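You operate a simulated robot arm through the tools that you are given. There is no shell and no other tool.

Carry out the task below with a simulated robot arm. There is one attempt and no reset: what you move stays moved.

## Task
Swap the pan on the blue base for the size that the card names and latch it.
Fine: stand the old pan on the small table; leave the white base latched. Set down upright: shallow narrow pan.

The check looks at the end state, three seconds after you hand in, the way a careful person would. Anything else that was tipped, shoved, dropped, spilled or broken makes it a failure.

## Robot
A 7-joint arm with a two-finger parallel gripper, fixed in place. Base frame: the origin is at the foot of the arm, x ahead of it, y to its left, z up. Lengths are in cm, angles in rad, forces in N, time in s.
Its first joint turns from -2.601 to 2.601 rad. Payload 3.43 kg.
The tool frame sits at the grasp point between the pads (the TCP): z along the fingers, y along the line on which they close. The tips reach 3 cm beyond it. Largest opening 9.4 cm; finger width 2.8, thickness 1; the body of the gripper, 5 by 9.6 cm, starts 5.5 cm behind the TCP.
Orientation is told as [roll, pitch, yaw] about the base's x, y, z axes, in that order, counted from this pose: with the fingers straight down and closing along the base's y, the tool's x points along the base's -x, its y along +y and its z along -z.

## Interface
- The arm moves only by the tool step_arm. Its argument "moves" is a list of rows, each a list of 7 numbers: the shift along the tool's x, y, z in m, then the turn, a rotation vector about the tool's x, y, z in rad, then the closure, from 0 (fully open) to 1 (shut). In form: [[x, y, z, rx, ry, rz, claw], ...]. A call has 1 to 20 rows; each row is the pose to reach, as a shift and turn from the pose commanded when the call began, along the tool's axes at that moment. Rows are played at 5 a second. More than 5 cm and 0.15 rad between two rows, or a gripper value outside its range, and nothing of the call is played. A pose out of reach is approached as far as the arm can. The call stops where the force on the tool passes 90 N (or 10 N more than at its start, if that is more) or the arm is blocked; 0.2 s more then pass. Each finger travels about 4.5 cm/s and halts on what it meets, pressing with about 36 N; the grip force reading is that of the motor and also rises with nothing between the fingers. The clock runs only during rows and for 0.2 s after the last one: add rows that repeat a pose to give the fingers time. The reply holds the time, the measured pose of the TCP, the force on the tool along the base axes, the opening and the grip force, in the units named above and with some noise, with the torque about the TCP (base axes, N m) and any sound that the robot's microphone picked up.
- Cameras (640 x 400 px; columns grow to the right, rows downward): "scene" is fixed at [22.07, 64.98, 163.96]; the picture's right is [-0.62, -0.79, 0.00], its down [-0.44, 0.35, -0.83] and it looks along [0.65, -0.51, -0.56] (base axes); focal length 342 px, centre (320, 200). "wrist" rides on the gripper at [7.6, 1.4, -10.2] in the tool frame; the picture's right is [-0.18, 0.98, 0.00], its down [-0.75, -0.14, -0.64] and it looks along [-0.63, -0.12, 0.77] (tool axes); focal length 243 px, centre (320, 200). There is no depth. A picture from a camera that has moved, and an enlarged one, comes with that camera's place and axes in the base frame and with its lens.
- grab_frame(camera): a new picture of that camera. The clock stands still meanwhile.
- inspect(camera, box): a new picture of the part [left, top, right, bottom] of that camera's present view, enlarged. The clock stands still meanwhile.
- close_job(): hands the job in; it is judged then, once.

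Nothing tells you positions but the pictures and the camera data. Unless the task says otherwise, let go and move clear before handing in.

The tools are called after "Request:" by a JSON object that holds its "method" and its "body". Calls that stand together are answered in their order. step_arm: Moves the arm, as the interface text tells. Its arguments: {"type":"object","properties":{"moves":{"type":"array","items":{"type":"array","items":{"type":"number"}}}},"required":["moves"]} The other tools are called the same way: grab_frame (camera) takes a picture; inspect (camera, box) takes an enlarged picture of a part of a camera's view; close_job () hands the job in.

At the start:

```text
time_s: 0.0
position: [93.82, -31.33, 115.84]
tool_rot: [0.002, 0.001, 0.0]
force: [0.1, 0.2, -0.7]
torque: [-0.03, 0.01, -0.03]
gripper_width: 9.39
grasp_force: 0.1
```

scene: 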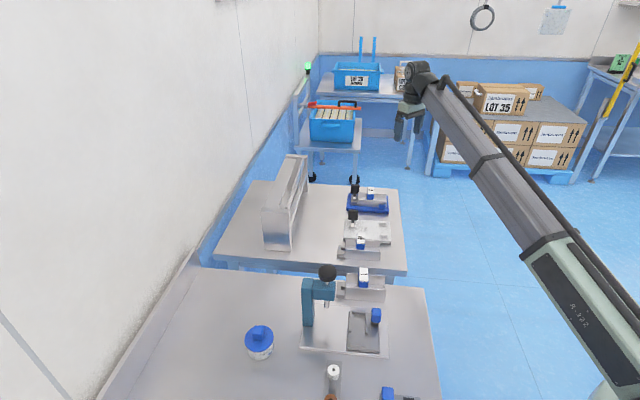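
wrist: 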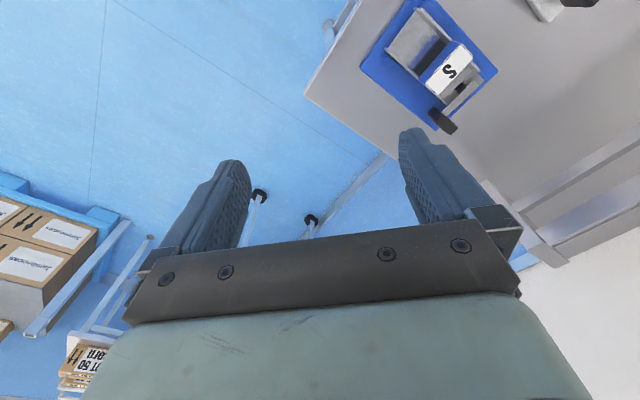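

I see two tables, with a blue base and a white base on the further one, and several pans nearby. I will zoom into the scene to read labels and the card first.

Request:
{"method": "inspect", "body": {"camera": "scene", "box": [320, 170, 420, 270]}}

Request:
{"method": "inspect", "body": {"camera": "scene", "box": [200, 240, 440, 400]}}

Request:
{"method": "inspect", "body": {"camera": "scene", "box": [200, 140, 420, 290]}}

Request:
{"method": "inspect", "body": {"camera": "scene", "box": [440, 0, 640, 120]}}

Request:
{"method": "grab_frame", "body": {"camera": "wrist"}}

```text
4.00 times, centred on (370, 220) of scene
camera zoom: at [22.07, 64.98, 163.96], right [-0.62, -0.79, 0.0], down [-0.44, 0.35, -0.83], along [0.65, -0.51, -0.56], focal length 1366 px, centre (120, 120)
```

zoom: 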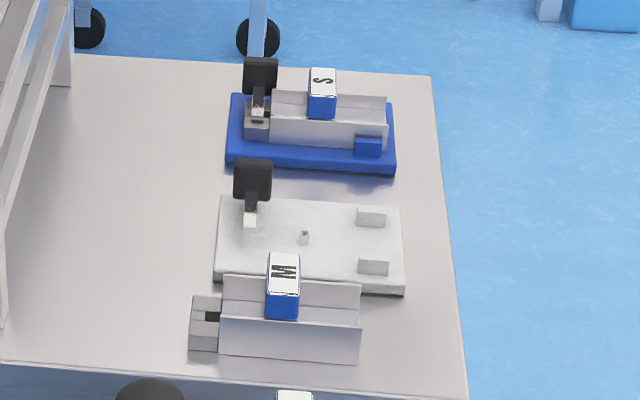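

```text
2.50 times, centred on (320, 320) of scene
camera zoom: at [22.07, 64.98, 163.96], right [-0.62, -0.79, 0.0], down [-0.44, 0.35, -0.83], along [0.65, -0.51, -0.56], focal length 854 px, centre (320, -100)
```

zoom: 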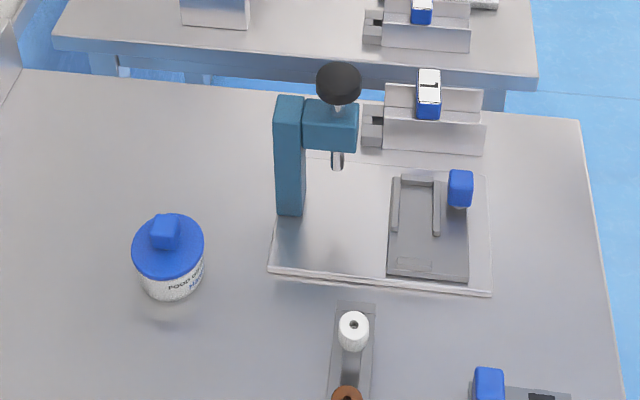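

```text
2.67 times, centred on (310, 215) of scene
camera zoom: at [22.07, 64.98, 163.96], right [-0.62, -0.79, 0.0], down [-0.44, 0.35, -0.83], along [0.65, -0.51, -0.56], focal length 911 px, centre (347, 160)
```

zoom: 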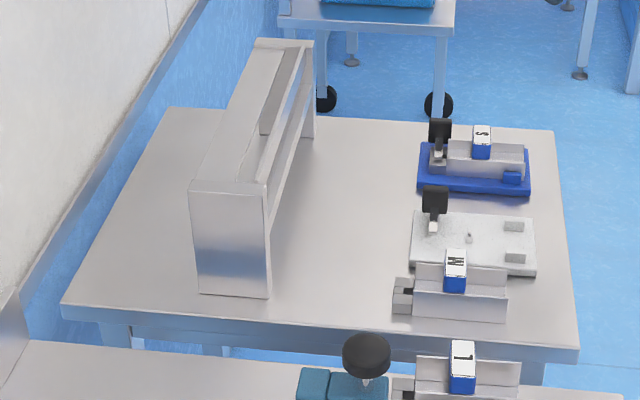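

```text
3.20 times, centred on (540, 60) of scene
camera zoom: at [22.07, 64.98, 163.96], right [-0.62, -0.79, 0.0], down [-0.44, 0.35, -0.83], along [0.65, -0.51, -0.56], focal length 1093 px, centre (-384, 648)
```

zoom: 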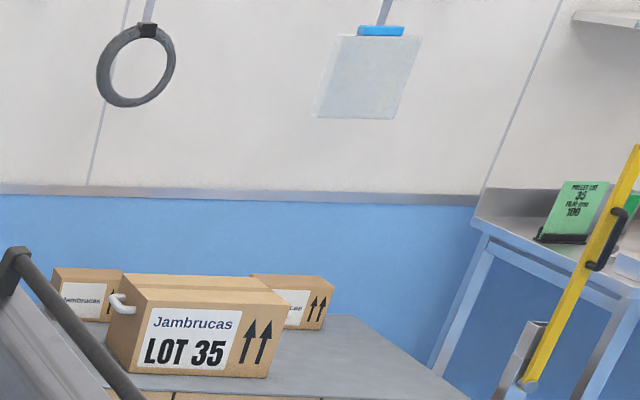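

```text
taken
camera wrist: at [86.05, -29.78, 125.97], right [0.18, 0.98, 0.0], down [0.75, -0.14, 0.64], along [0.63, -0.12, -0.77], focal length 243 px, centre (320, 200)
```

wrist: 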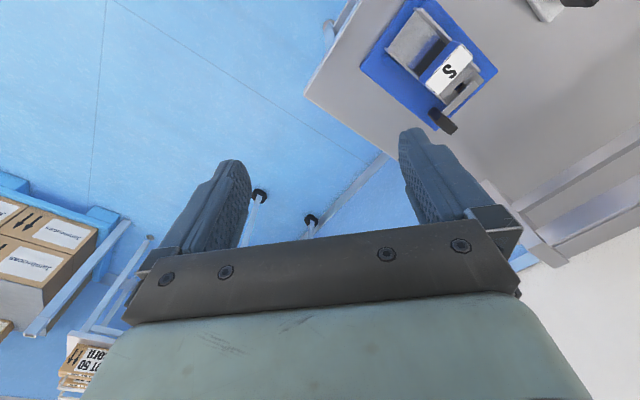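

The blue base holds pan S, the white base is empty with an M pan beside it, and an L pan stands on the near table. I need to find the card and the small table, so I'll zoom into more parts.

Request:
{"method": "inspect", "body": {"camera": "scene", "box": [590, 40, 640, 80]}}

Request:
{"method": "inspect", "body": {"camera": "scene", "box": [280, 30, 440, 190]}}

Request:
{"method": "inspect", "body": {"camera": "scene", "box": [280, 340, 440, 400]}}

Request:
{"method": "inspect", "body": {"camera": "scene", "box": [330, 180, 400, 225]}}

Request:
{"method": "inspect", "body": {"camera": "scene", "box": [330, 210, 400, 255]}}

Request:
{"method": "inspect", "body": {"camera": "scene", "box": [330, 235, 400, 305]}}

Request:
{"method": "inspect", "body": {"camera": "wrist", "box": [340, 0, 540, 140]}}

```text
10.00 times, centred on (615, 60) of scene
camera zoom: at [22.07, 64.98, 163.96], right [-0.62, -0.79, 0.0], down [-0.44, 0.35, -0.83], along [0.65, -0.51, -0.56], focal length 3416 px, centre (-2630, 1600)
```

zoom: 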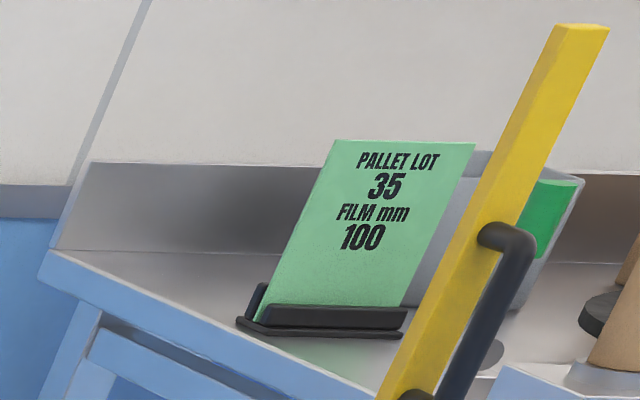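

```text
2.50 times, centred on (360, 110) of scene
camera zoom: at [22.07, 64.98, 163.96], right [-0.62, -0.79, 0.0], down [-0.44, 0.35, -0.83], along [0.65, -0.51, -0.56], focal length 854 px, centre (220, 425)
```

zoom: 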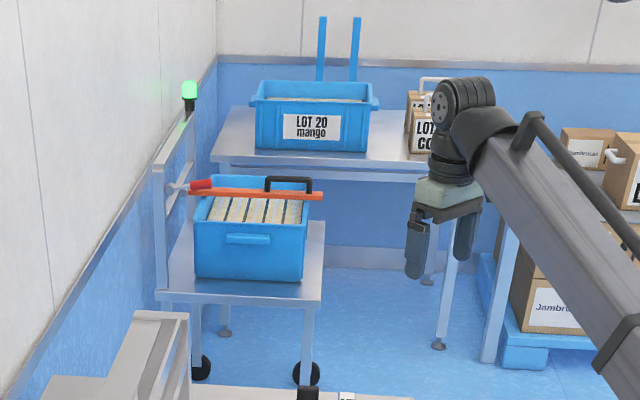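

```text
4.00 times, centred on (360, 370) of scene
camera zoom: at [22.07, 64.98, 163.96], right [-0.62, -0.79, 0.0], down [-0.44, 0.35, -0.83], along [0.65, -0.51, -0.56], focal length 1366 px, centre (160, -480)
```

zoom: 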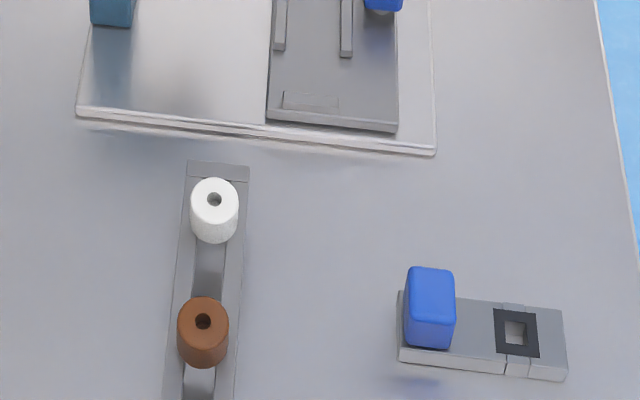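

```text
8.89 times, centred on (365, 202) of scene
camera zoom: at [22.07, 64.98, 163.96], right [-0.62, -0.79, 0.0], down [-0.44, 0.35, -0.83], along [0.65, -0.51, -0.56], focal length 3037 px, centre (-80, 178)
```

zoom: 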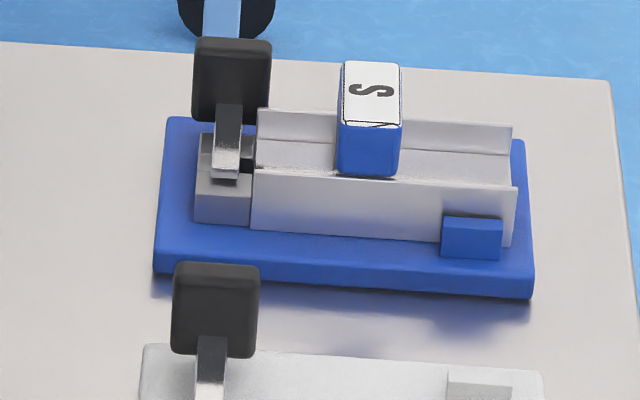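

```text
8.89 times, centred on (365, 232) of scene
camera zoom: at [22.07, 64.98, 163.96], right [-0.62, -0.79, 0.0], down [-0.44, 0.35, -0.83], along [0.65, -0.51, -0.56], focal length 3037 px, centre (-80, -89)
```

zoom: 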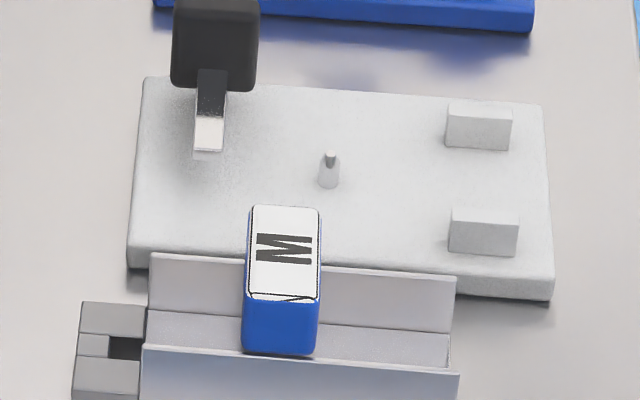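

```text
5.71 times, centred on (365, 270) of scene
camera zoom: at [22.07, 64.98, 163.96], right [-0.62, -0.79, 0.0], down [-0.44, 0.35, -0.83], along [0.65, -0.51, -0.56], focal length 1952 px, centre (63, -200)
```

zoom: 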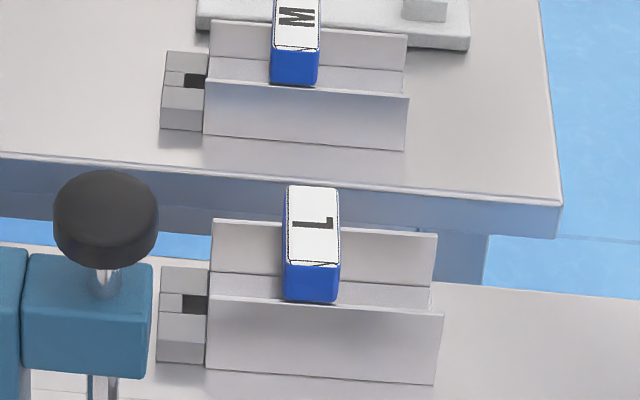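

```text
2.86 times, centred on (440, 70) of wrist
camera zoom: at [86.05, -29.78, 125.97], right [0.18, 0.98, 0.0], down [0.75, -0.14, 0.64], along [0.63, -0.12, -0.77], focal length 693 px, centre (-23, 571)
```

zoom: 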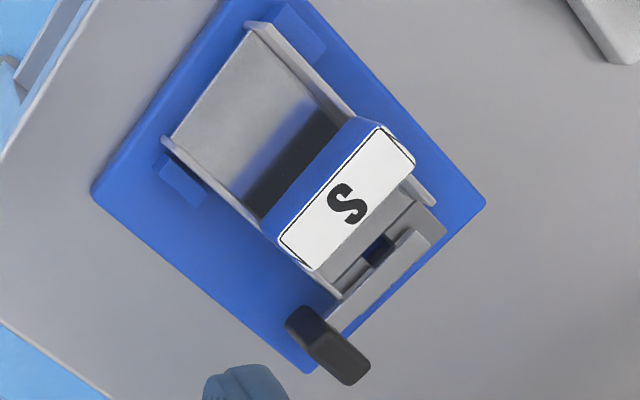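

The blue base sits near (96, -17) with its long side at 45°, its top about z 89.5, and its latch handle near (102, -15, 93). The green card names only film size, so I'll pull the arm back a little and look with the wrist camera for the card and the latch.

Request:
{"method": "step_arm", "body": {"moves": [[0.05, 0.02, 0, 0, 0, 0, 0], [0.1, 0.04, 0, 0, 0, 0, 0], [0.15, 0.06, 0, 0, 0, 0, 0], [0.2, 0.08, 0, 0, 0, 0, 0], [0.24, 0.1, 0, 0, 0, 0, 0]]}}

Request:
{"method": "grab_frame", "body": {"camera": "wrist"}}

Request:
{"method": "grab_frame", "body": {"camera": "scene"}}

```text
refused: row 1 steps farther than a row can; nothing moved
```

```text
taken
camera wrist: at [86.05, -29.78, 125.97], right [0.18, 0.98, 0.0], down [0.75, -0.14, 0.64], along [0.63, -0.12, -0.77], focal length 243 px, centre (320, 200)
```

wrist: 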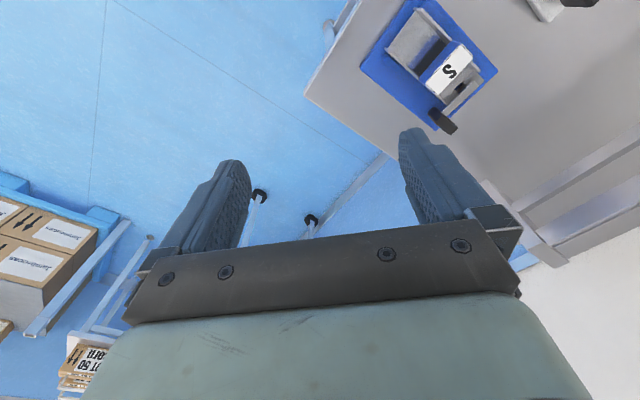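

```text
taken
```

scene: 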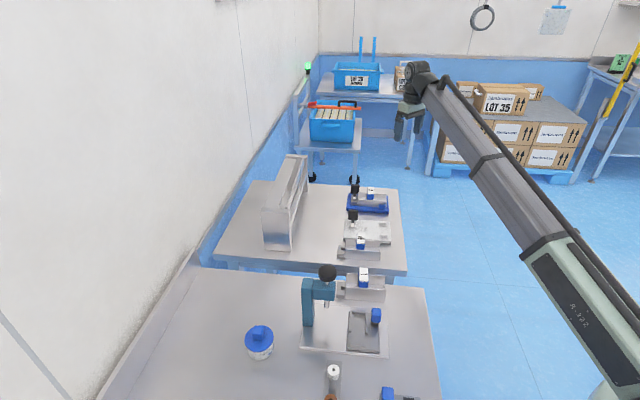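

The step was refused because each row must stay within 5 cm in total. I'll repeat the retreat in smaller steps and look again.

Request:
{"method": "step_arm", "body": {"moves": [[0.04, 0.018, 0, 0, 0, 0, 0], [0.08, 0.036, 0, 0, 0, 0, 0], [0.12, 0.054, 0, 0, 0, 0, 0], [0.16, 0.072, 0, 0, 0, 0, 0], [0.2, 0.09, 0, 0, 0, 0, 0], [0.24, 0.1, 0, 0, 0, 0, 0]]}}

Request:
{"method": "grab_frame", "body": {"camera": "wrist"}}

Request:
{"method": "grab_frame", "body": {"camera": "scene"}}

```text
time_s: 1.0
position: [78.11, -24.24, 116.0]
tool_rot: [-0.007, -0.02, 0.005]
force: [14.4, -2.8, -21.8]
torque: [-0.22, -0.13, -0.09]
gripper_width: 9.41
grasp_force: 0.1
out of reach, approached as far as the arm can: row 5
stopped in row 5: the force on the tool passed its limit at 104 N (the readings are from after the stop); the commanded pose is now the measured one
```

```text
taken
camera wrist: at [70.29, -22.78, 125.91], right [0.18, 0.98, 0.0], down [0.74, -0.13, 0.66], along [0.65, -0.12, -0.75], focal length 243 px, centre (320, 200)
```

wrist: 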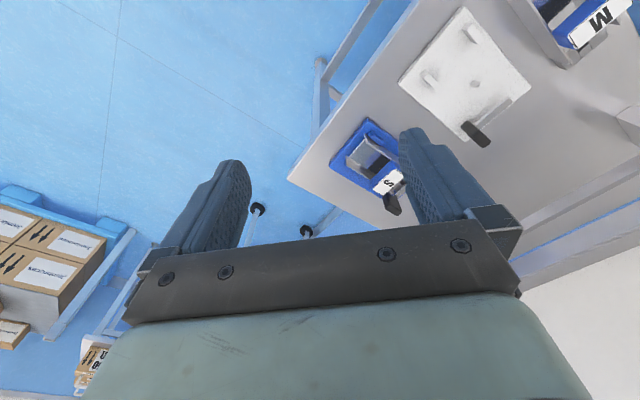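

```text
taken
```

scene: 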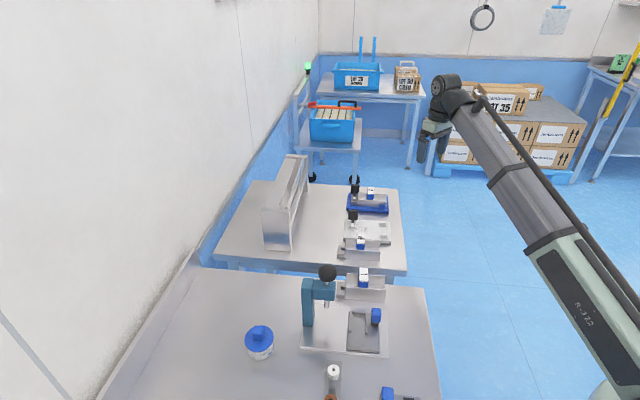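

The arm has little room to retract at this height, but the view is clear: white base, blue base and M pan in a row at 45°. I'll turn the wrist camera toward the rack by the wall to find the card.

Request:
{"method": "step_arm", "body": {"moves": [[-0.02, 0, 0, 0, 0, -0.14, 0], [-0.04, 0, 0, 0, 0, -0.28, 0], [-0.06, 0, 0, 0, 0, -0.42, 0], [-0.07, 0, 0, 0, 0, -0.56, 0], [-0.07, 0, 0, 0, 0, -0.7, 0], [-0.07, 0, 0, 0, 0, -0.84, 0], [-0.07, 0, 0, 0, 0, -0.98, 0], [-0.07, 0, 0, 0, 0, -0.98, 0]]}}

Request:
{"method": "grab_frame", "body": {"camera": "wrist"}}

```text
time_s: 2.8
position: [85.11, -24.26, 116.01]
tool_rot: [-0.017, -0.004, 0.986]
force: [-0.2, -0.1, -0.6]
torque: [0.01, 0.0, 0.0]
gripper_width: 9.39
grasp_force: 0.1
```

```text
taken
camera wrist: at [79.47, -29.67, 126.13], right [-0.72, 0.7, -0.02], down [0.52, 0.55, 0.65], along [0.46, 0.46, -0.76], focal length 243 px, centre (320, 200)
```

wrist: 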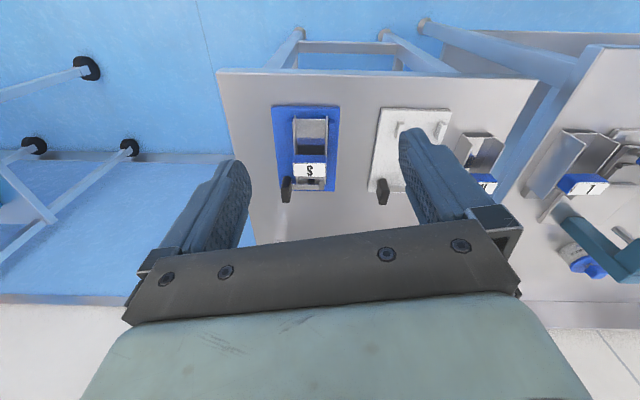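

Now the wrist view is aligned with the row of bases. I'll enlarge the blue base and the white base to understand the latch.

Request:
{"method": "inspect", "body": {"camera": "wrist", "box": [260, 95, 360, 215]}}

Request:
{"method": "inspect", "body": {"camera": "wrist", "box": [360, 95, 460, 215]}}

Request:
{"method": "inspect", "body": {"camera": "wrist", "box": [450, 100, 640, 300]}}

```text
3.33 times, centred on (310, 155) of wrist
camera zoom: at [79.47, -29.67, 126.13], right [-0.72, 0.7, -0.02], down [0.52, 0.55, 0.65], along [0.46, 0.46, -0.76], focal length 809 px, centre (353, 350)
```

zoom: 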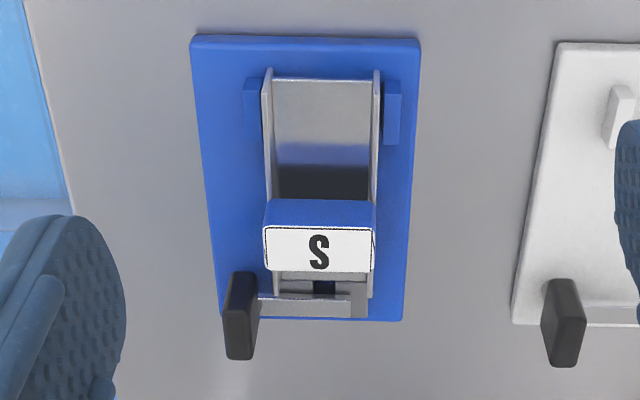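

```text
3.33 times, centred on (410, 155) of wrist
camera zoom: at [79.47, -29.67, 126.13], right [-0.72, 0.7, -0.02], down [0.52, 0.55, 0.65], along [0.46, 0.46, -0.76], focal length 809 px, centre (20, 350)
```

zoom: 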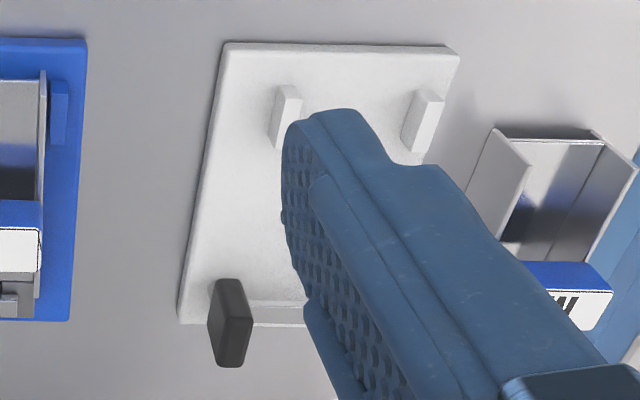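

```text
2.00 times, centred on (545, 200) of wrist
camera zoom: at [79.47, -29.67, 126.13], right [-0.72, 0.7, -0.02], down [0.52, 0.55, 0.65], along [0.46, 0.46, -0.76], focal length 485 px, centre (-130, 200)
```

zoom: 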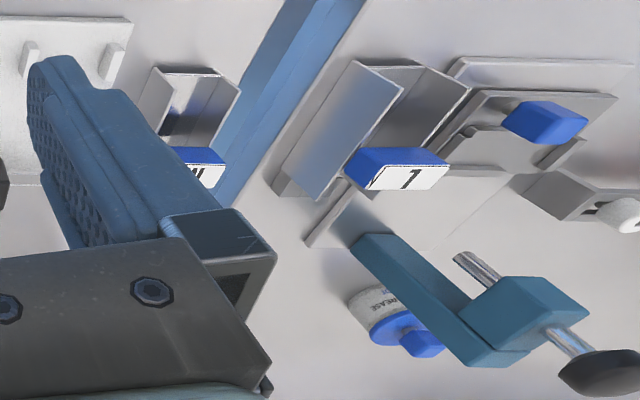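

The latch bar crosses the pan's tongue, with a black plate handle on the far side. I'll zoom more closely on both latches to find the hinge.

Request:
{"method": "inspect", "body": {"camera": "scene", "box": [342, 205, 366, 220]}}

Request:
{"method": "inspect", "body": {"camera": "scene", "box": [344, 180, 368, 210]}}

Request:
{"method": "inspect", "body": {"camera": "wrist", "box": [275, 150, 325, 210]}}

Request:
{"method": "inspect", "body": {"camera": "wrist", "box": [365, 165, 415, 215]}}

```text
16.00 times, centred on (354, 212) of scene
camera zoom: at [22.07, 64.98, 163.96], right [-0.62, -0.79, 0.0], down [-0.44, 0.35, -0.83], along [0.65, -0.51, -0.56], focal length 5466 px, centre (-224, 0)
```

zoom: 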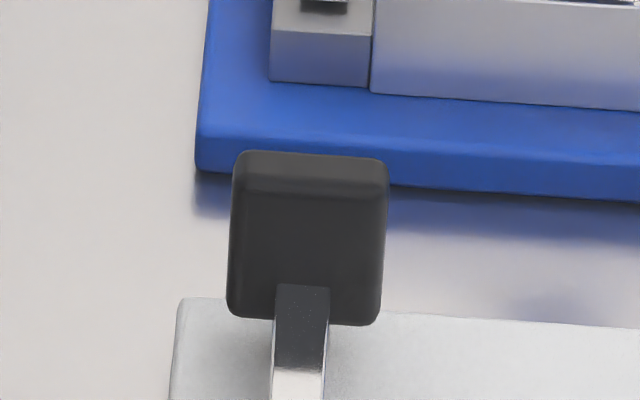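

```text
13.33 times, centred on (356, 195) of scene
camera zoom: at [22.07, 64.98, 163.96], right [-0.62, -0.79, 0.0], down [-0.44, 0.35, -0.83], along [0.65, -0.51, -0.56], focal length 4555 px, centre (-160, 267)
```

zoom: 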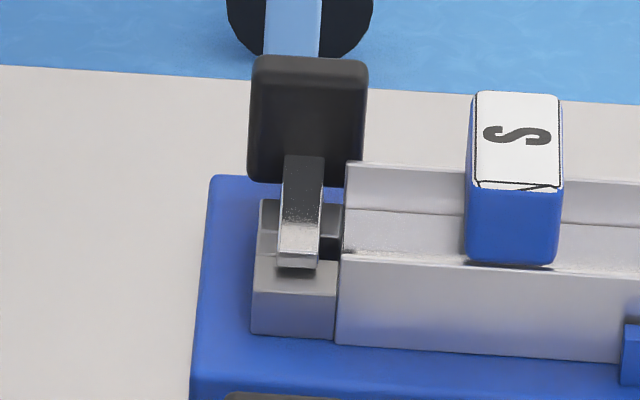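

```text
6.67 times, centred on (300, 180) of wrist
camera zoom: at [79.47, -29.67, 126.13], right [-0.72, 0.7, -0.02], down [0.52, 0.55, 0.65], along [0.46, 0.46, -0.76], focal length 1618 px, centre (453, 333)
```

zoom: 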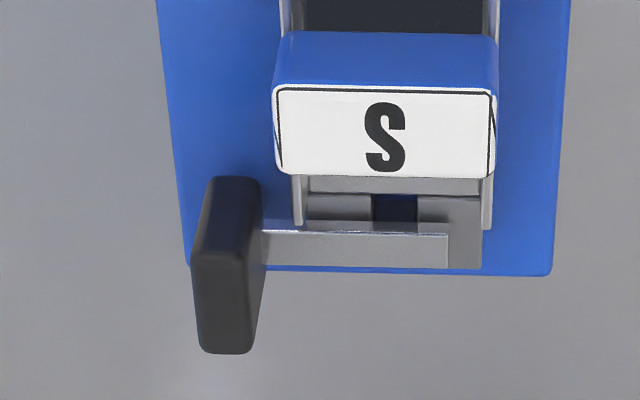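

```text
8.00 times, centred on (390, 190) of wrist
camera zoom: at [79.47, -29.67, 126.13], right [-0.72, 0.7, -0.02], down [0.52, 0.55, 0.65], along [0.46, 0.46, -0.76], focal length 1941 px, centre (-240, 280)
```

zoom: 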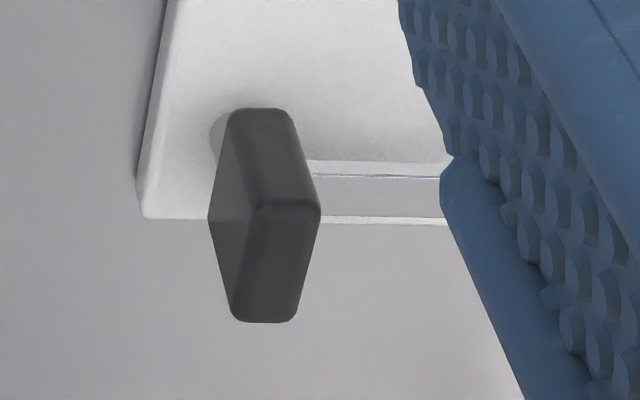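

The latch has a plate handle on a bar, perhaps turning on a post at the far side. I'll move the camera to the far right of the blue base and lower, to see the back of the handle.

Request:
{"method": "step_arm", "body": {"moves": [[0, -0.03, 0.033, 0, 0, -0.09, 0], [0, -0.06, 0.066, 0, 0, -0.18, 0], [0, -0.09, 0.1, 0, 0, -0.27, 0], [0, -0.121, 0.13, 0, 0, -0.344, 0], [0, -0.121, 0.13, 0, 0, -0.344, 0]]}}

Request:
{"method": "grab_frame", "body": {"camera": "wrist"}}

Request:
{"method": "grab_frame", "body": {"camera": "scene"}}

```text
time_s: 4.0
position: [95.24, -30.94, 103.27]
tool_rot: [-0.019, 0.003, 1.329]
force: [0.2, 0.1, -0.3]
torque: [0.01, 0.02, 0.03]
gripper_width: 9.39
grasp_force: 0.1
```

```text
taken
camera wrist: at [91.9, -37.95, 113.42], right [-0.91, 0.41, -0.02], down [0.31, 0.7, 0.64], along [0.28, 0.58, -0.77], focal length 243 px, centre (320, 200)
```

wrist: 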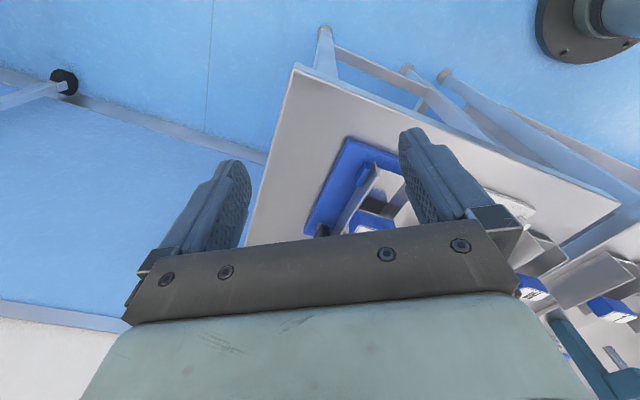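

```text
taken
```

scene: 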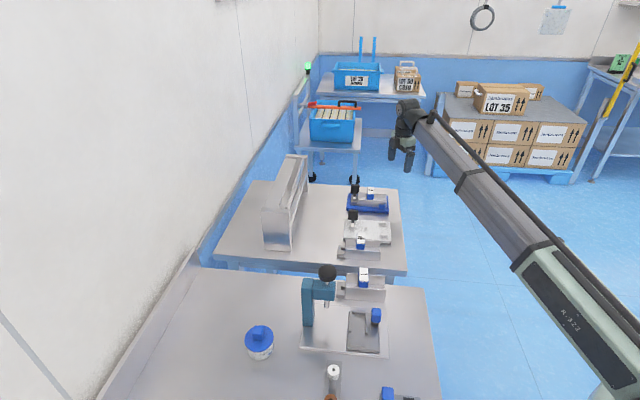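

The blue latch handle is just visible between the fingers. I'll enlarge it and other parts of this view.

Request:
{"method": "inspect", "body": {"camera": "wrist", "box": [290, 130, 420, 240]}}

Request:
{"method": "inspect", "body": {"camera": "wrist", "box": [305, 205, 345, 240]}}

Request:
{"method": "inspect", "body": {"camera": "wrist", "box": [500, 150, 640, 350]}}

Request:
{"method": "inspect", "body": {"camera": "scene", "box": [380, 40, 640, 200]}}

```text
3.64 times, centred on (355, 185) of wrist
camera zoom: at [91.9, -37.95, 113.42], right [-0.91, 0.41, -0.02], down [0.31, 0.7, 0.64], along [0.28, 0.58, -0.77], focal length 882 px, centre (193, 254)
```

zoom: 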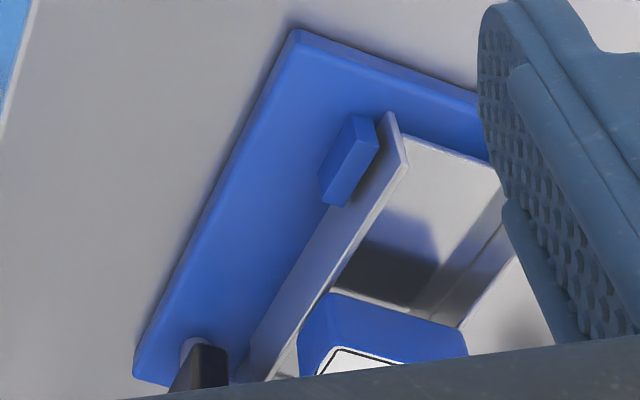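

```text
11.43 times, centred on (325, 222) of wrist
camera zoom: at [91.9, -37.95, 113.42], right [-0.91, 0.41, -0.02], down [0.31, 0.7, 0.64], along [0.28, 0.58, -0.77], focal length 2773 px, centre (263, -57)
```

zoom: 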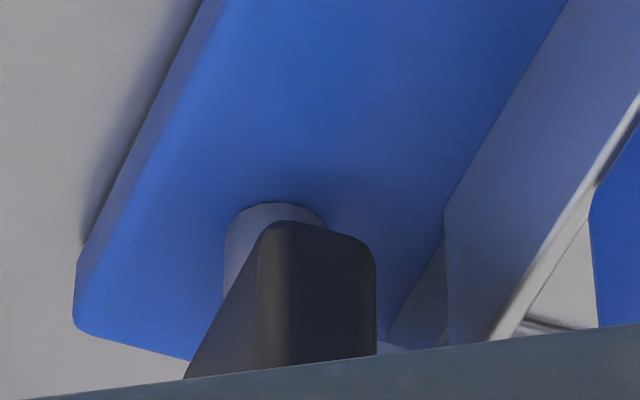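

```text
2.00 times, centred on (570, 250) of wrist
camera zoom: at [91.9, -37.95, 113.42], right [-0.91, 0.41, -0.02], down [0.31, 0.7, 0.64], along [0.28, 0.58, -0.77], focal length 485 px, centre (-180, 100)
```

zoom: 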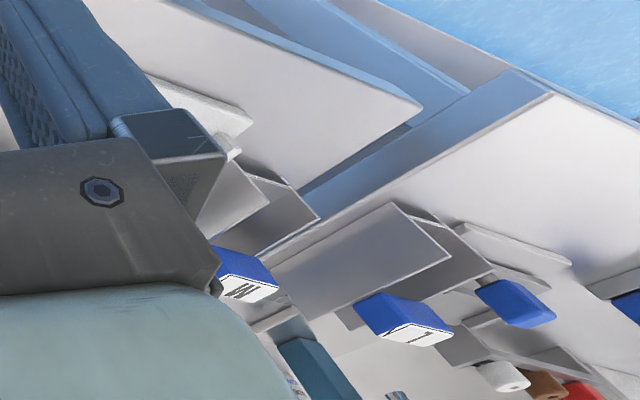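

```text
2.46 times, centred on (510, 120) of scene
camera zoom: at [22.07, 64.98, 163.96], right [-0.62, -0.79, 0.0], down [-0.44, 0.35, -0.83], along [0.65, -0.51, -0.56], focal length 841 px, centre (-148, 397)
```

zoom: 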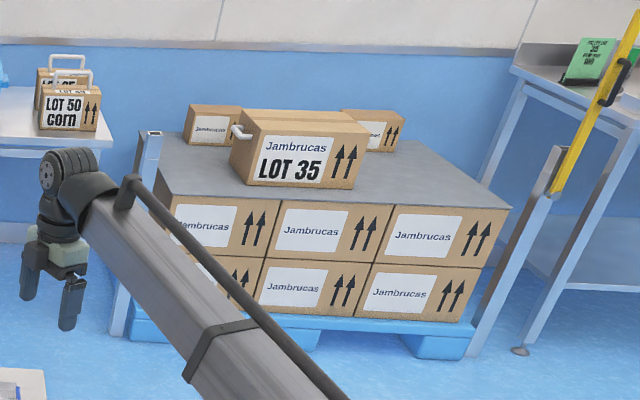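

There is a round vertical post under the handle, so the latch bar seems to swing sideways about that post. Next I'll raise the arm and look toward the near table and walls to find the card.

Request:
{"method": "step_arm", "body": {"moves": [[0, 0.01, -0.04, 0, 0, -0.1, 0], [-0.005, 0.02, -0.08, 0, 0, -0.2, 0], [-0.01, 0.04, -0.12, 0, 0, -0.3, 0], [-0.02, 0.06, -0.16, 0, 0, -0.4, 0], [-0.04, 0.1, -0.17, 0, 0, -0.5, 0], [-0.06, 0.14, -0.17, 0, 0, -0.62, 0], [-0.075, 0.154, -0.17, 0, 0, -0.62, 0]]}}

Request:
{"method": "grab_frame", "body": {"camera": "wrist"}}

```text
time_s: 5.6
position: [82.13, -19.93, 119.96]
tool_rot: [-0.023, 0.019, 1.951]
force: [-1.1, 1.3, 0.0]
torque: [0.0, 0.0, -0.01]
gripper_width: 9.4
grasp_force: 0.0
```

```text
taken
camera wrist: at [83.2, -27.42, 130.18], right [-0.98, -0.19, -0.02], down [-0.17, 0.76, 0.63], along [-0.1, 0.62, -0.78], focal length 243 px, centre (320, 200)
```

wrist: 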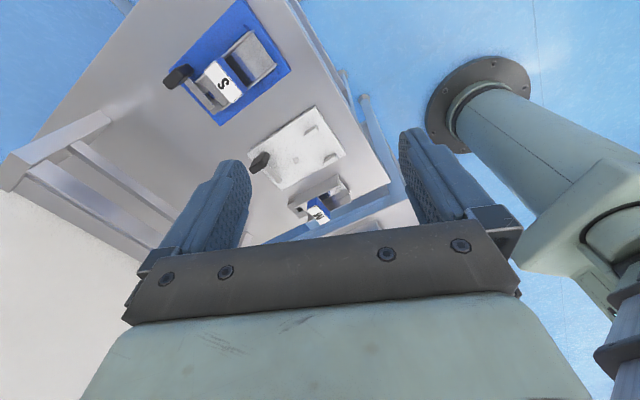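

This view now shows the bases, the rack and the robot column. I'll tilt the camera up toward the horizontal to see the walls and the near table.

Request:
{"method": "step_arm", "body": {"moves": [[0, 0, -0.01, 0, -0.14, 0, 0], [0, 0, -0.02, 0, -0.28, 0, 0], [0, 0, -0.03, 0, -0.42, 0, 0], [0, 0, -0.03, 0, -0.56, 0, 0], [0, 0, -0.03, 0, -0.7, 0, 0], [0, 0, -0.03, 0, -0.7, 0, 0]]}}

Request:
{"method": "grab_frame", "body": {"camera": "wrist"}}

Request:
{"method": "grab_frame", "body": {"camera": "scene"}}

```text
time_s: 7.0
position: [88.78, -12.27, 112.69]
tool_rot: [-0.207, -0.623, 1.949]
force: [0.5, 0.1, 0.3]
torque: [-0.02, -0.01, -0.02]
gripper_width: 9.41
grasp_force: 0.0
out of reach, approached as far as the arm can: row 1, 2, 3, 4, 5, 6
```

```text
taken
camera wrist: at [89.85, -24.51, 116.03], right [-0.99, -0.11, -0.06], down [-0.08, 0.21, 0.97], along [-0.09, 0.97, -0.22], focal length 243 px, centre (320, 200)
```

wrist: 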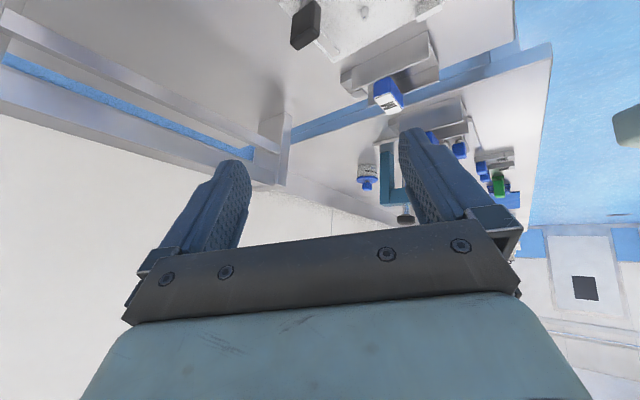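

```text
taken
```

scene: 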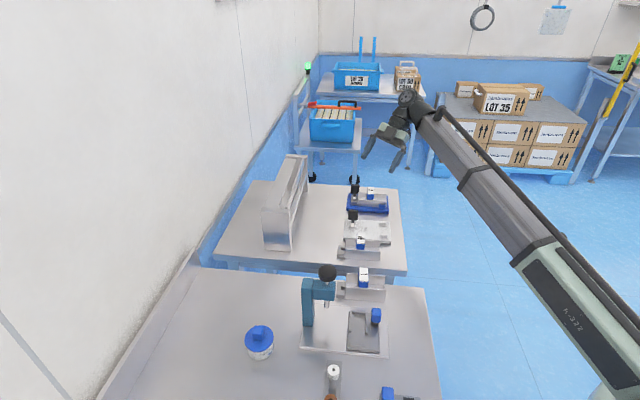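

The near table runs on away from here, with some green and blue items at its far end. I'll enlarge these parts.

Request:
{"method": "inspect", "body": {"camera": "wrist", "box": [340, 60, 540, 240]}}

Request:
{"method": "inspect", "body": {"camera": "wrist", "box": [500, 180, 640, 400]}}

Request:
{"method": "inspect", "body": {"camera": "wrist", "box": [0, 0, 320, 200]}}

```text
2.22 times, centred on (440, 150) of wrist
camera zoom: at [89.85, -24.51, 116.03], right [-0.99, -0.11, -0.06], down [-0.08, 0.21, 0.97], along [-0.09, 0.97, -0.22], focal length 539 px, centre (53, 311)
```

zoom: 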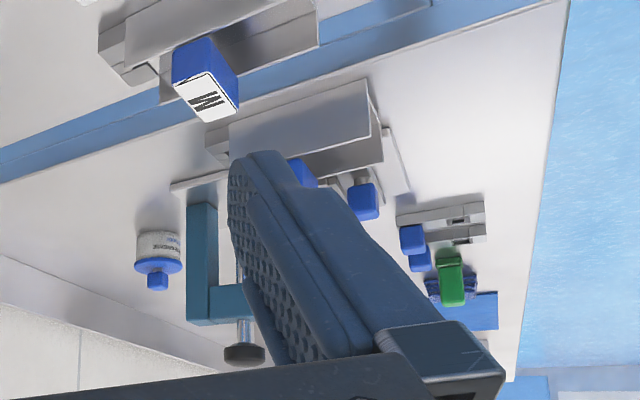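

```text
1.82 times, centred on (570, 290) of wrist
camera zoom: at [89.85, -24.51, 116.03], right [-0.99, -0.11, -0.06], down [-0.08, 0.21, 0.97], along [-0.09, 0.97, -0.22], focal length 441 px, centre (-134, 36)
```

zoom: 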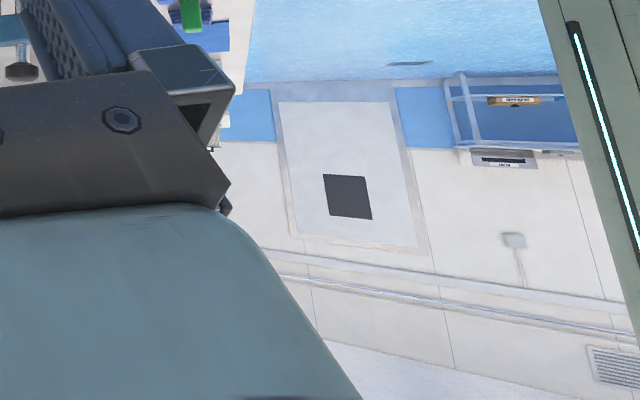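

```text
2.00 times, centred on (160, 100) of wrist
camera zoom: at [89.85, -24.51, 116.03], right [-0.99, -0.11, -0.06], down [-0.08, 0.21, 0.97], along [-0.09, 0.97, -0.22], focal length 485 px, centre (640, 400)
```

zoom: 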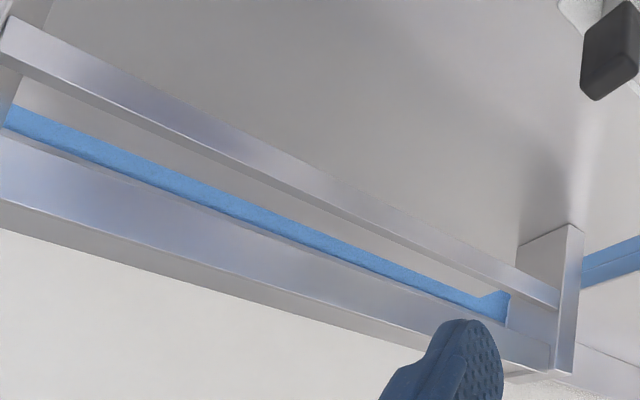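

I see a sign on a stand at the right side of this view, partly outside the frame. I'll zoom there and on the green item.

Request:
{"method": "inspect", "body": {"camera": "wrist", "box": [620, 200, 640, 300]}}

Request:
{"method": "inspect", "body": {"camera": "wrist", "box": [460, 140, 540, 210]}}

Request:
{"method": "inspect", "body": {"camera": "scene", "box": [520, 0, 640, 60]}}

Request:
{"method": "inspect", "body": {"camera": "scene", "box": [200, 330, 460, 400]}}

```text
4.00 times, centred on (630, 250) of wrist
camera zoom: at [89.85, -24.51, 116.03], right [-0.99, -0.11, -0.06], down [-0.08, 0.21, 0.97], along [-0.09, 0.97, -0.22], focal length 970 px, centre (-920, 0)
```

zoom: 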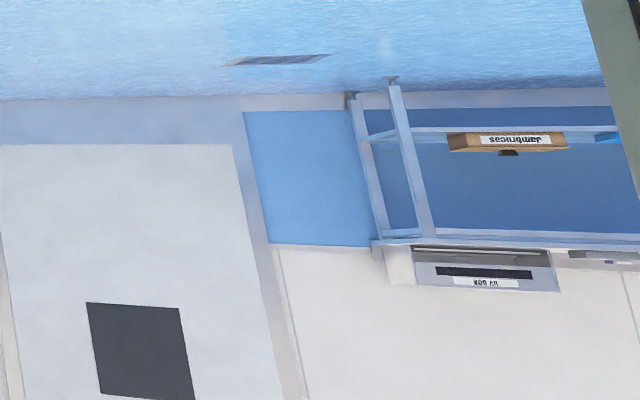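

```text
5.71 times, centred on (500, 175) of wrist
camera zoom: at [89.85, -24.51, 116.03], right [-0.99, -0.11, -0.06], down [-0.08, 0.21, 0.97], along [-0.09, 0.97, -0.22], focal length 1386 px, centre (-709, 343)
```

zoom: 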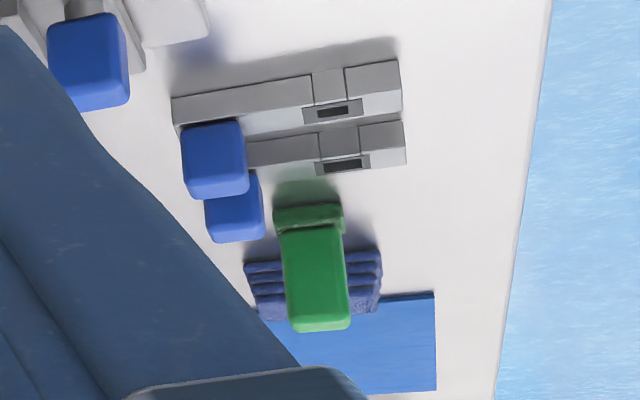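

```text
5.33 times, centred on (580, 30) of scene
camera zoom: at [22.07, 64.98, 163.96], right [-0.62, -0.79, 0.0], down [-0.44, 0.35, -0.83], along [0.65, -0.51, -0.56], focal length 1822 px, centre (-1067, 1107)
```

zoom: 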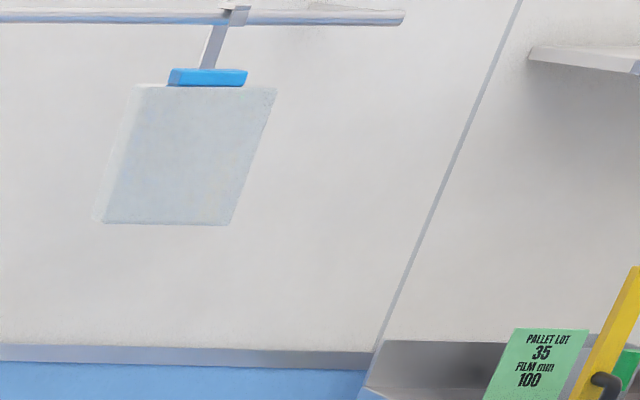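

```text
2.46 times, centred on (330, 365) of scene
camera zoom: at [22.07, 64.98, 163.96], right [-0.62, -0.79, 0.0], down [-0.44, 0.35, -0.83], along [0.65, -0.51, -0.56], focal length 841 px, centre (295, -206)
```

zoom: 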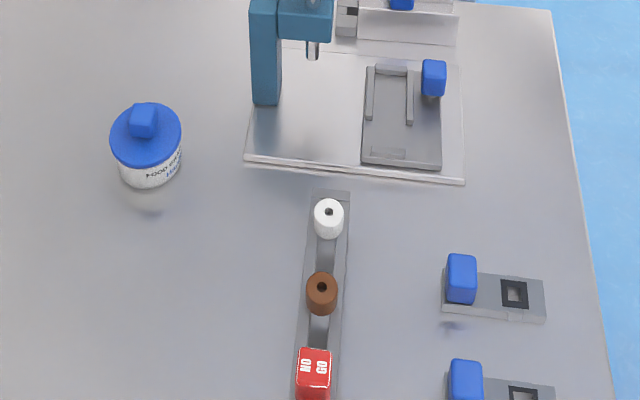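

No size card yet. I'll zoom on the distant sign and the upper part of the walls.

Request:
{"method": "inspect", "body": {"camera": "wrist", "box": [638, 262, 640, 278]}}

Request:
{"method": "inspect", "body": {"camera": "scene", "box": [180, 0, 320, 60]}}

Request:
{"method": "inspect", "body": {"camera": "scene", "box": [630, 0, 640, 100]}}

Request:
{"method": "inspect", "body": {"camera": "scene", "box": [0, 300, 20, 400]}}

Request:
{"method": "inspect", "body": {"camera": "scene", "box": [300, 380, 400, 400]}}

```text
16.00 times, centred on (639, 270) of wrist
camera zoom: at [89.85, -24.51, 116.03], right [-0.99, -0.11, -0.06], down [-0.08, 0.21, 0.97], along [-0.09, 0.97, -0.22], focal length 3882 px, centre (-4784, -920)
```

zoom: 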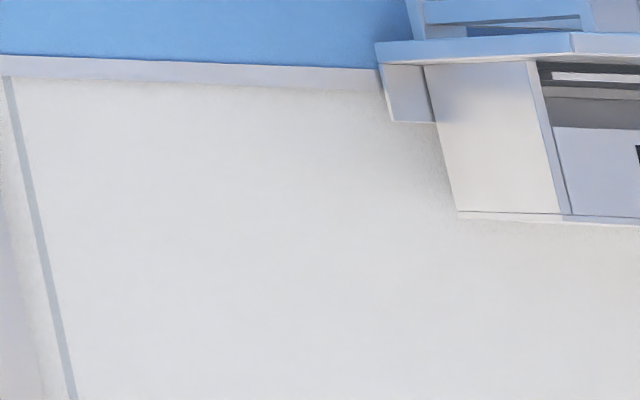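

```text
4.57 times, centred on (250, 30) of scene
camera zoom: at [22.07, 64.98, 163.96], right [-0.62, -0.79, 0.0], down [-0.44, 0.35, -0.83], along [0.65, -0.51, -0.56], focal length 1562 px, centre (640, 977)
```

zoom: 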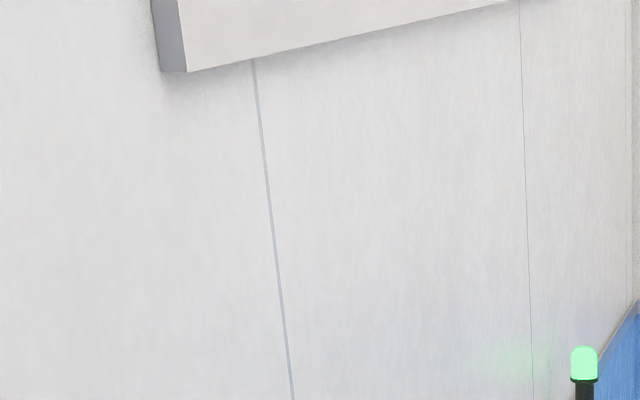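

```text
4.00 times, centred on (635, 50) of scene
camera zoom: at [22.07, 64.98, 163.96], right [-0.62, -0.79, 0.0], down [-0.44, 0.35, -0.83], along [0.65, -0.51, -0.56], focal length 1366 px, centre (-940, 800)
```

zoom: 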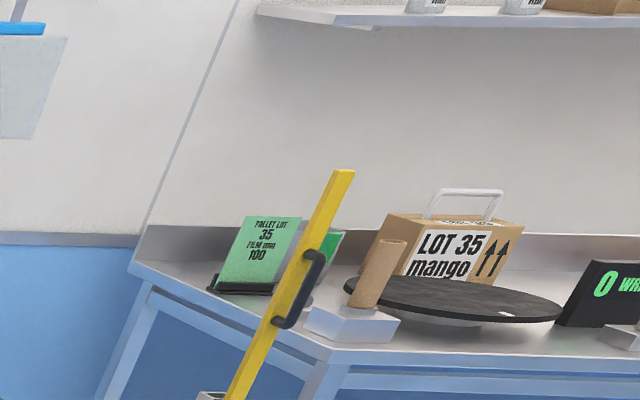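

```text
4.00 times, centred on (10, 350) of scene
camera zoom: at [22.07, 64.98, 163.96], right [-0.62, -0.79, 0.0], down [-0.44, 0.35, -0.83], along [0.65, -0.51, -0.56], focal length 1366 px, centre (1560, -400)
```

zoom: 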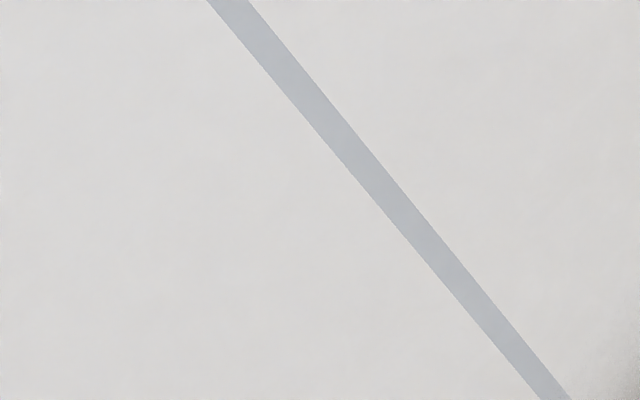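

```text
6.40 times, centred on (350, 390) of scene
camera zoom: at [22.07, 64.98, 163.96], right [-0.62, -0.79, 0.0], down [-0.44, 0.35, -0.83], along [0.65, -0.51, -0.56], focal length 2186 px, centre (128, -1016)
```

zoom: 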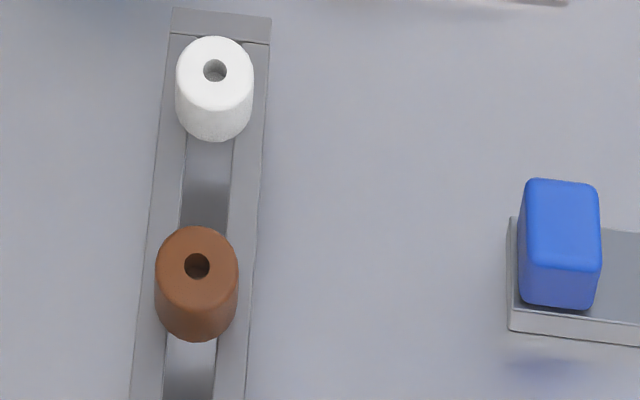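

Enlarged boxes near the border show a bit beyond the frame, so I'll use thin boxes at the edges of the scene view to look around for the card.

Request:
{"method": "inspect", "body": {"camera": "scene", "box": [0, 0, 640, 4]}}

Request:
{"method": "inspect", "body": {"camera": "scene", "box": [0, 396, 640, 400]}}

Request:
{"method": "inspect", "body": {"camera": "scene", "box": [636, 0, 640, 400]}}

Request:
{"method": "inspect", "body": {"camera": "scene", "box": [0, 0, 4, 400]}}

```text
1.00 times, centred on (320, 2) of scene (not enlarged: the box is as wide or as high as the picture)
camera zoom: at [22.07, 64.98, 163.96], right [-0.62, -0.79, 0.0], down [-0.44, 0.35, -0.83], along [0.65, -0.51, -0.56], focal length 342 px, centre (320, 398)
```

zoom: 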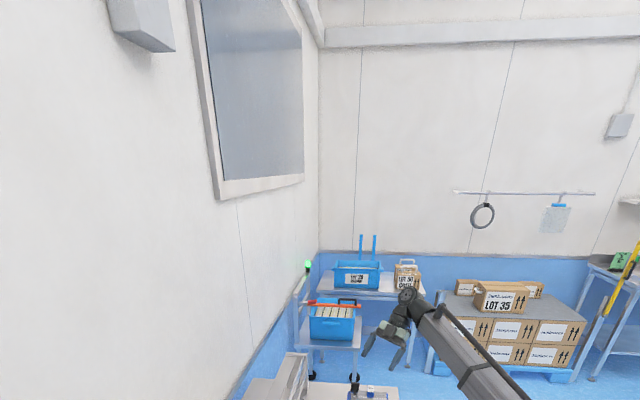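

```text
1.00 times, centred on (320, 398) of scene (not enlarged: the box is as wide or as high as the picture)
camera zoom: at [22.07, 64.98, 163.96], right [-0.62, -0.79, 0.0], down [-0.44, 0.35, -0.83], along [0.65, -0.51, -0.56], focal length 342 px, centre (320, 2)
```

zoom: 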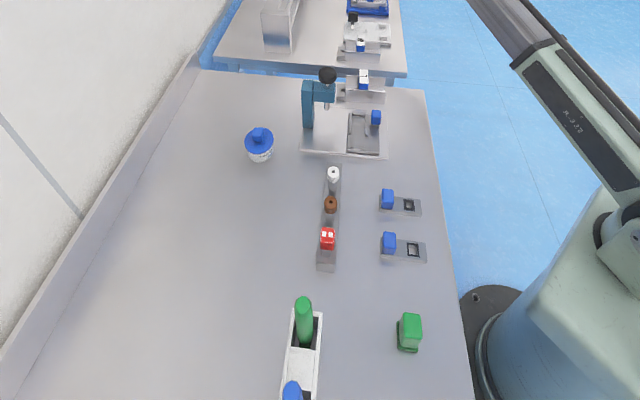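

```text
1.00 times, centred on (638, 200) of scene (not enlarged: the box is as wide or as high as the picture)
camera zoom: at [22.07, 64.98, 163.96], right [-0.62, -0.79, 0.0], down [-0.44, 0.35, -0.83], along [0.65, -0.51, -0.56], focal length 342 px, centre (2, 200)
```

zoom: 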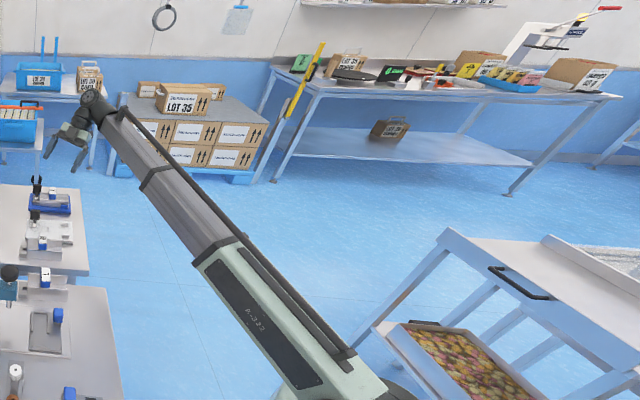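

```text
1.00 times, centred on (2, 200) of scene (not enlarged: the box is as wide or as high as the picture)
camera zoom: at [22.07, 64.98, 163.96], right [-0.62, -0.79, 0.0], down [-0.44, 0.35, -0.83], along [0.65, -0.51, -0.56], focal length 342 px, centre (638, 200)
```

zoom: 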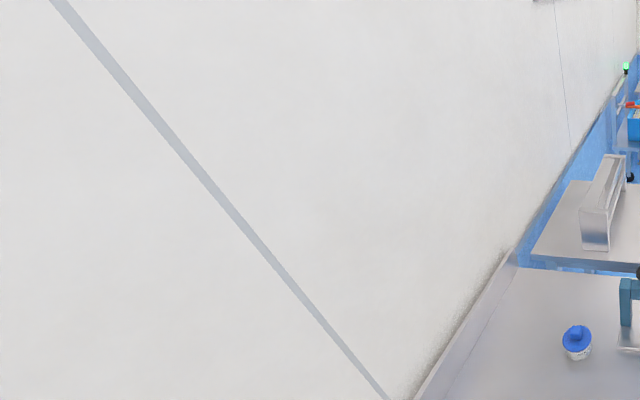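

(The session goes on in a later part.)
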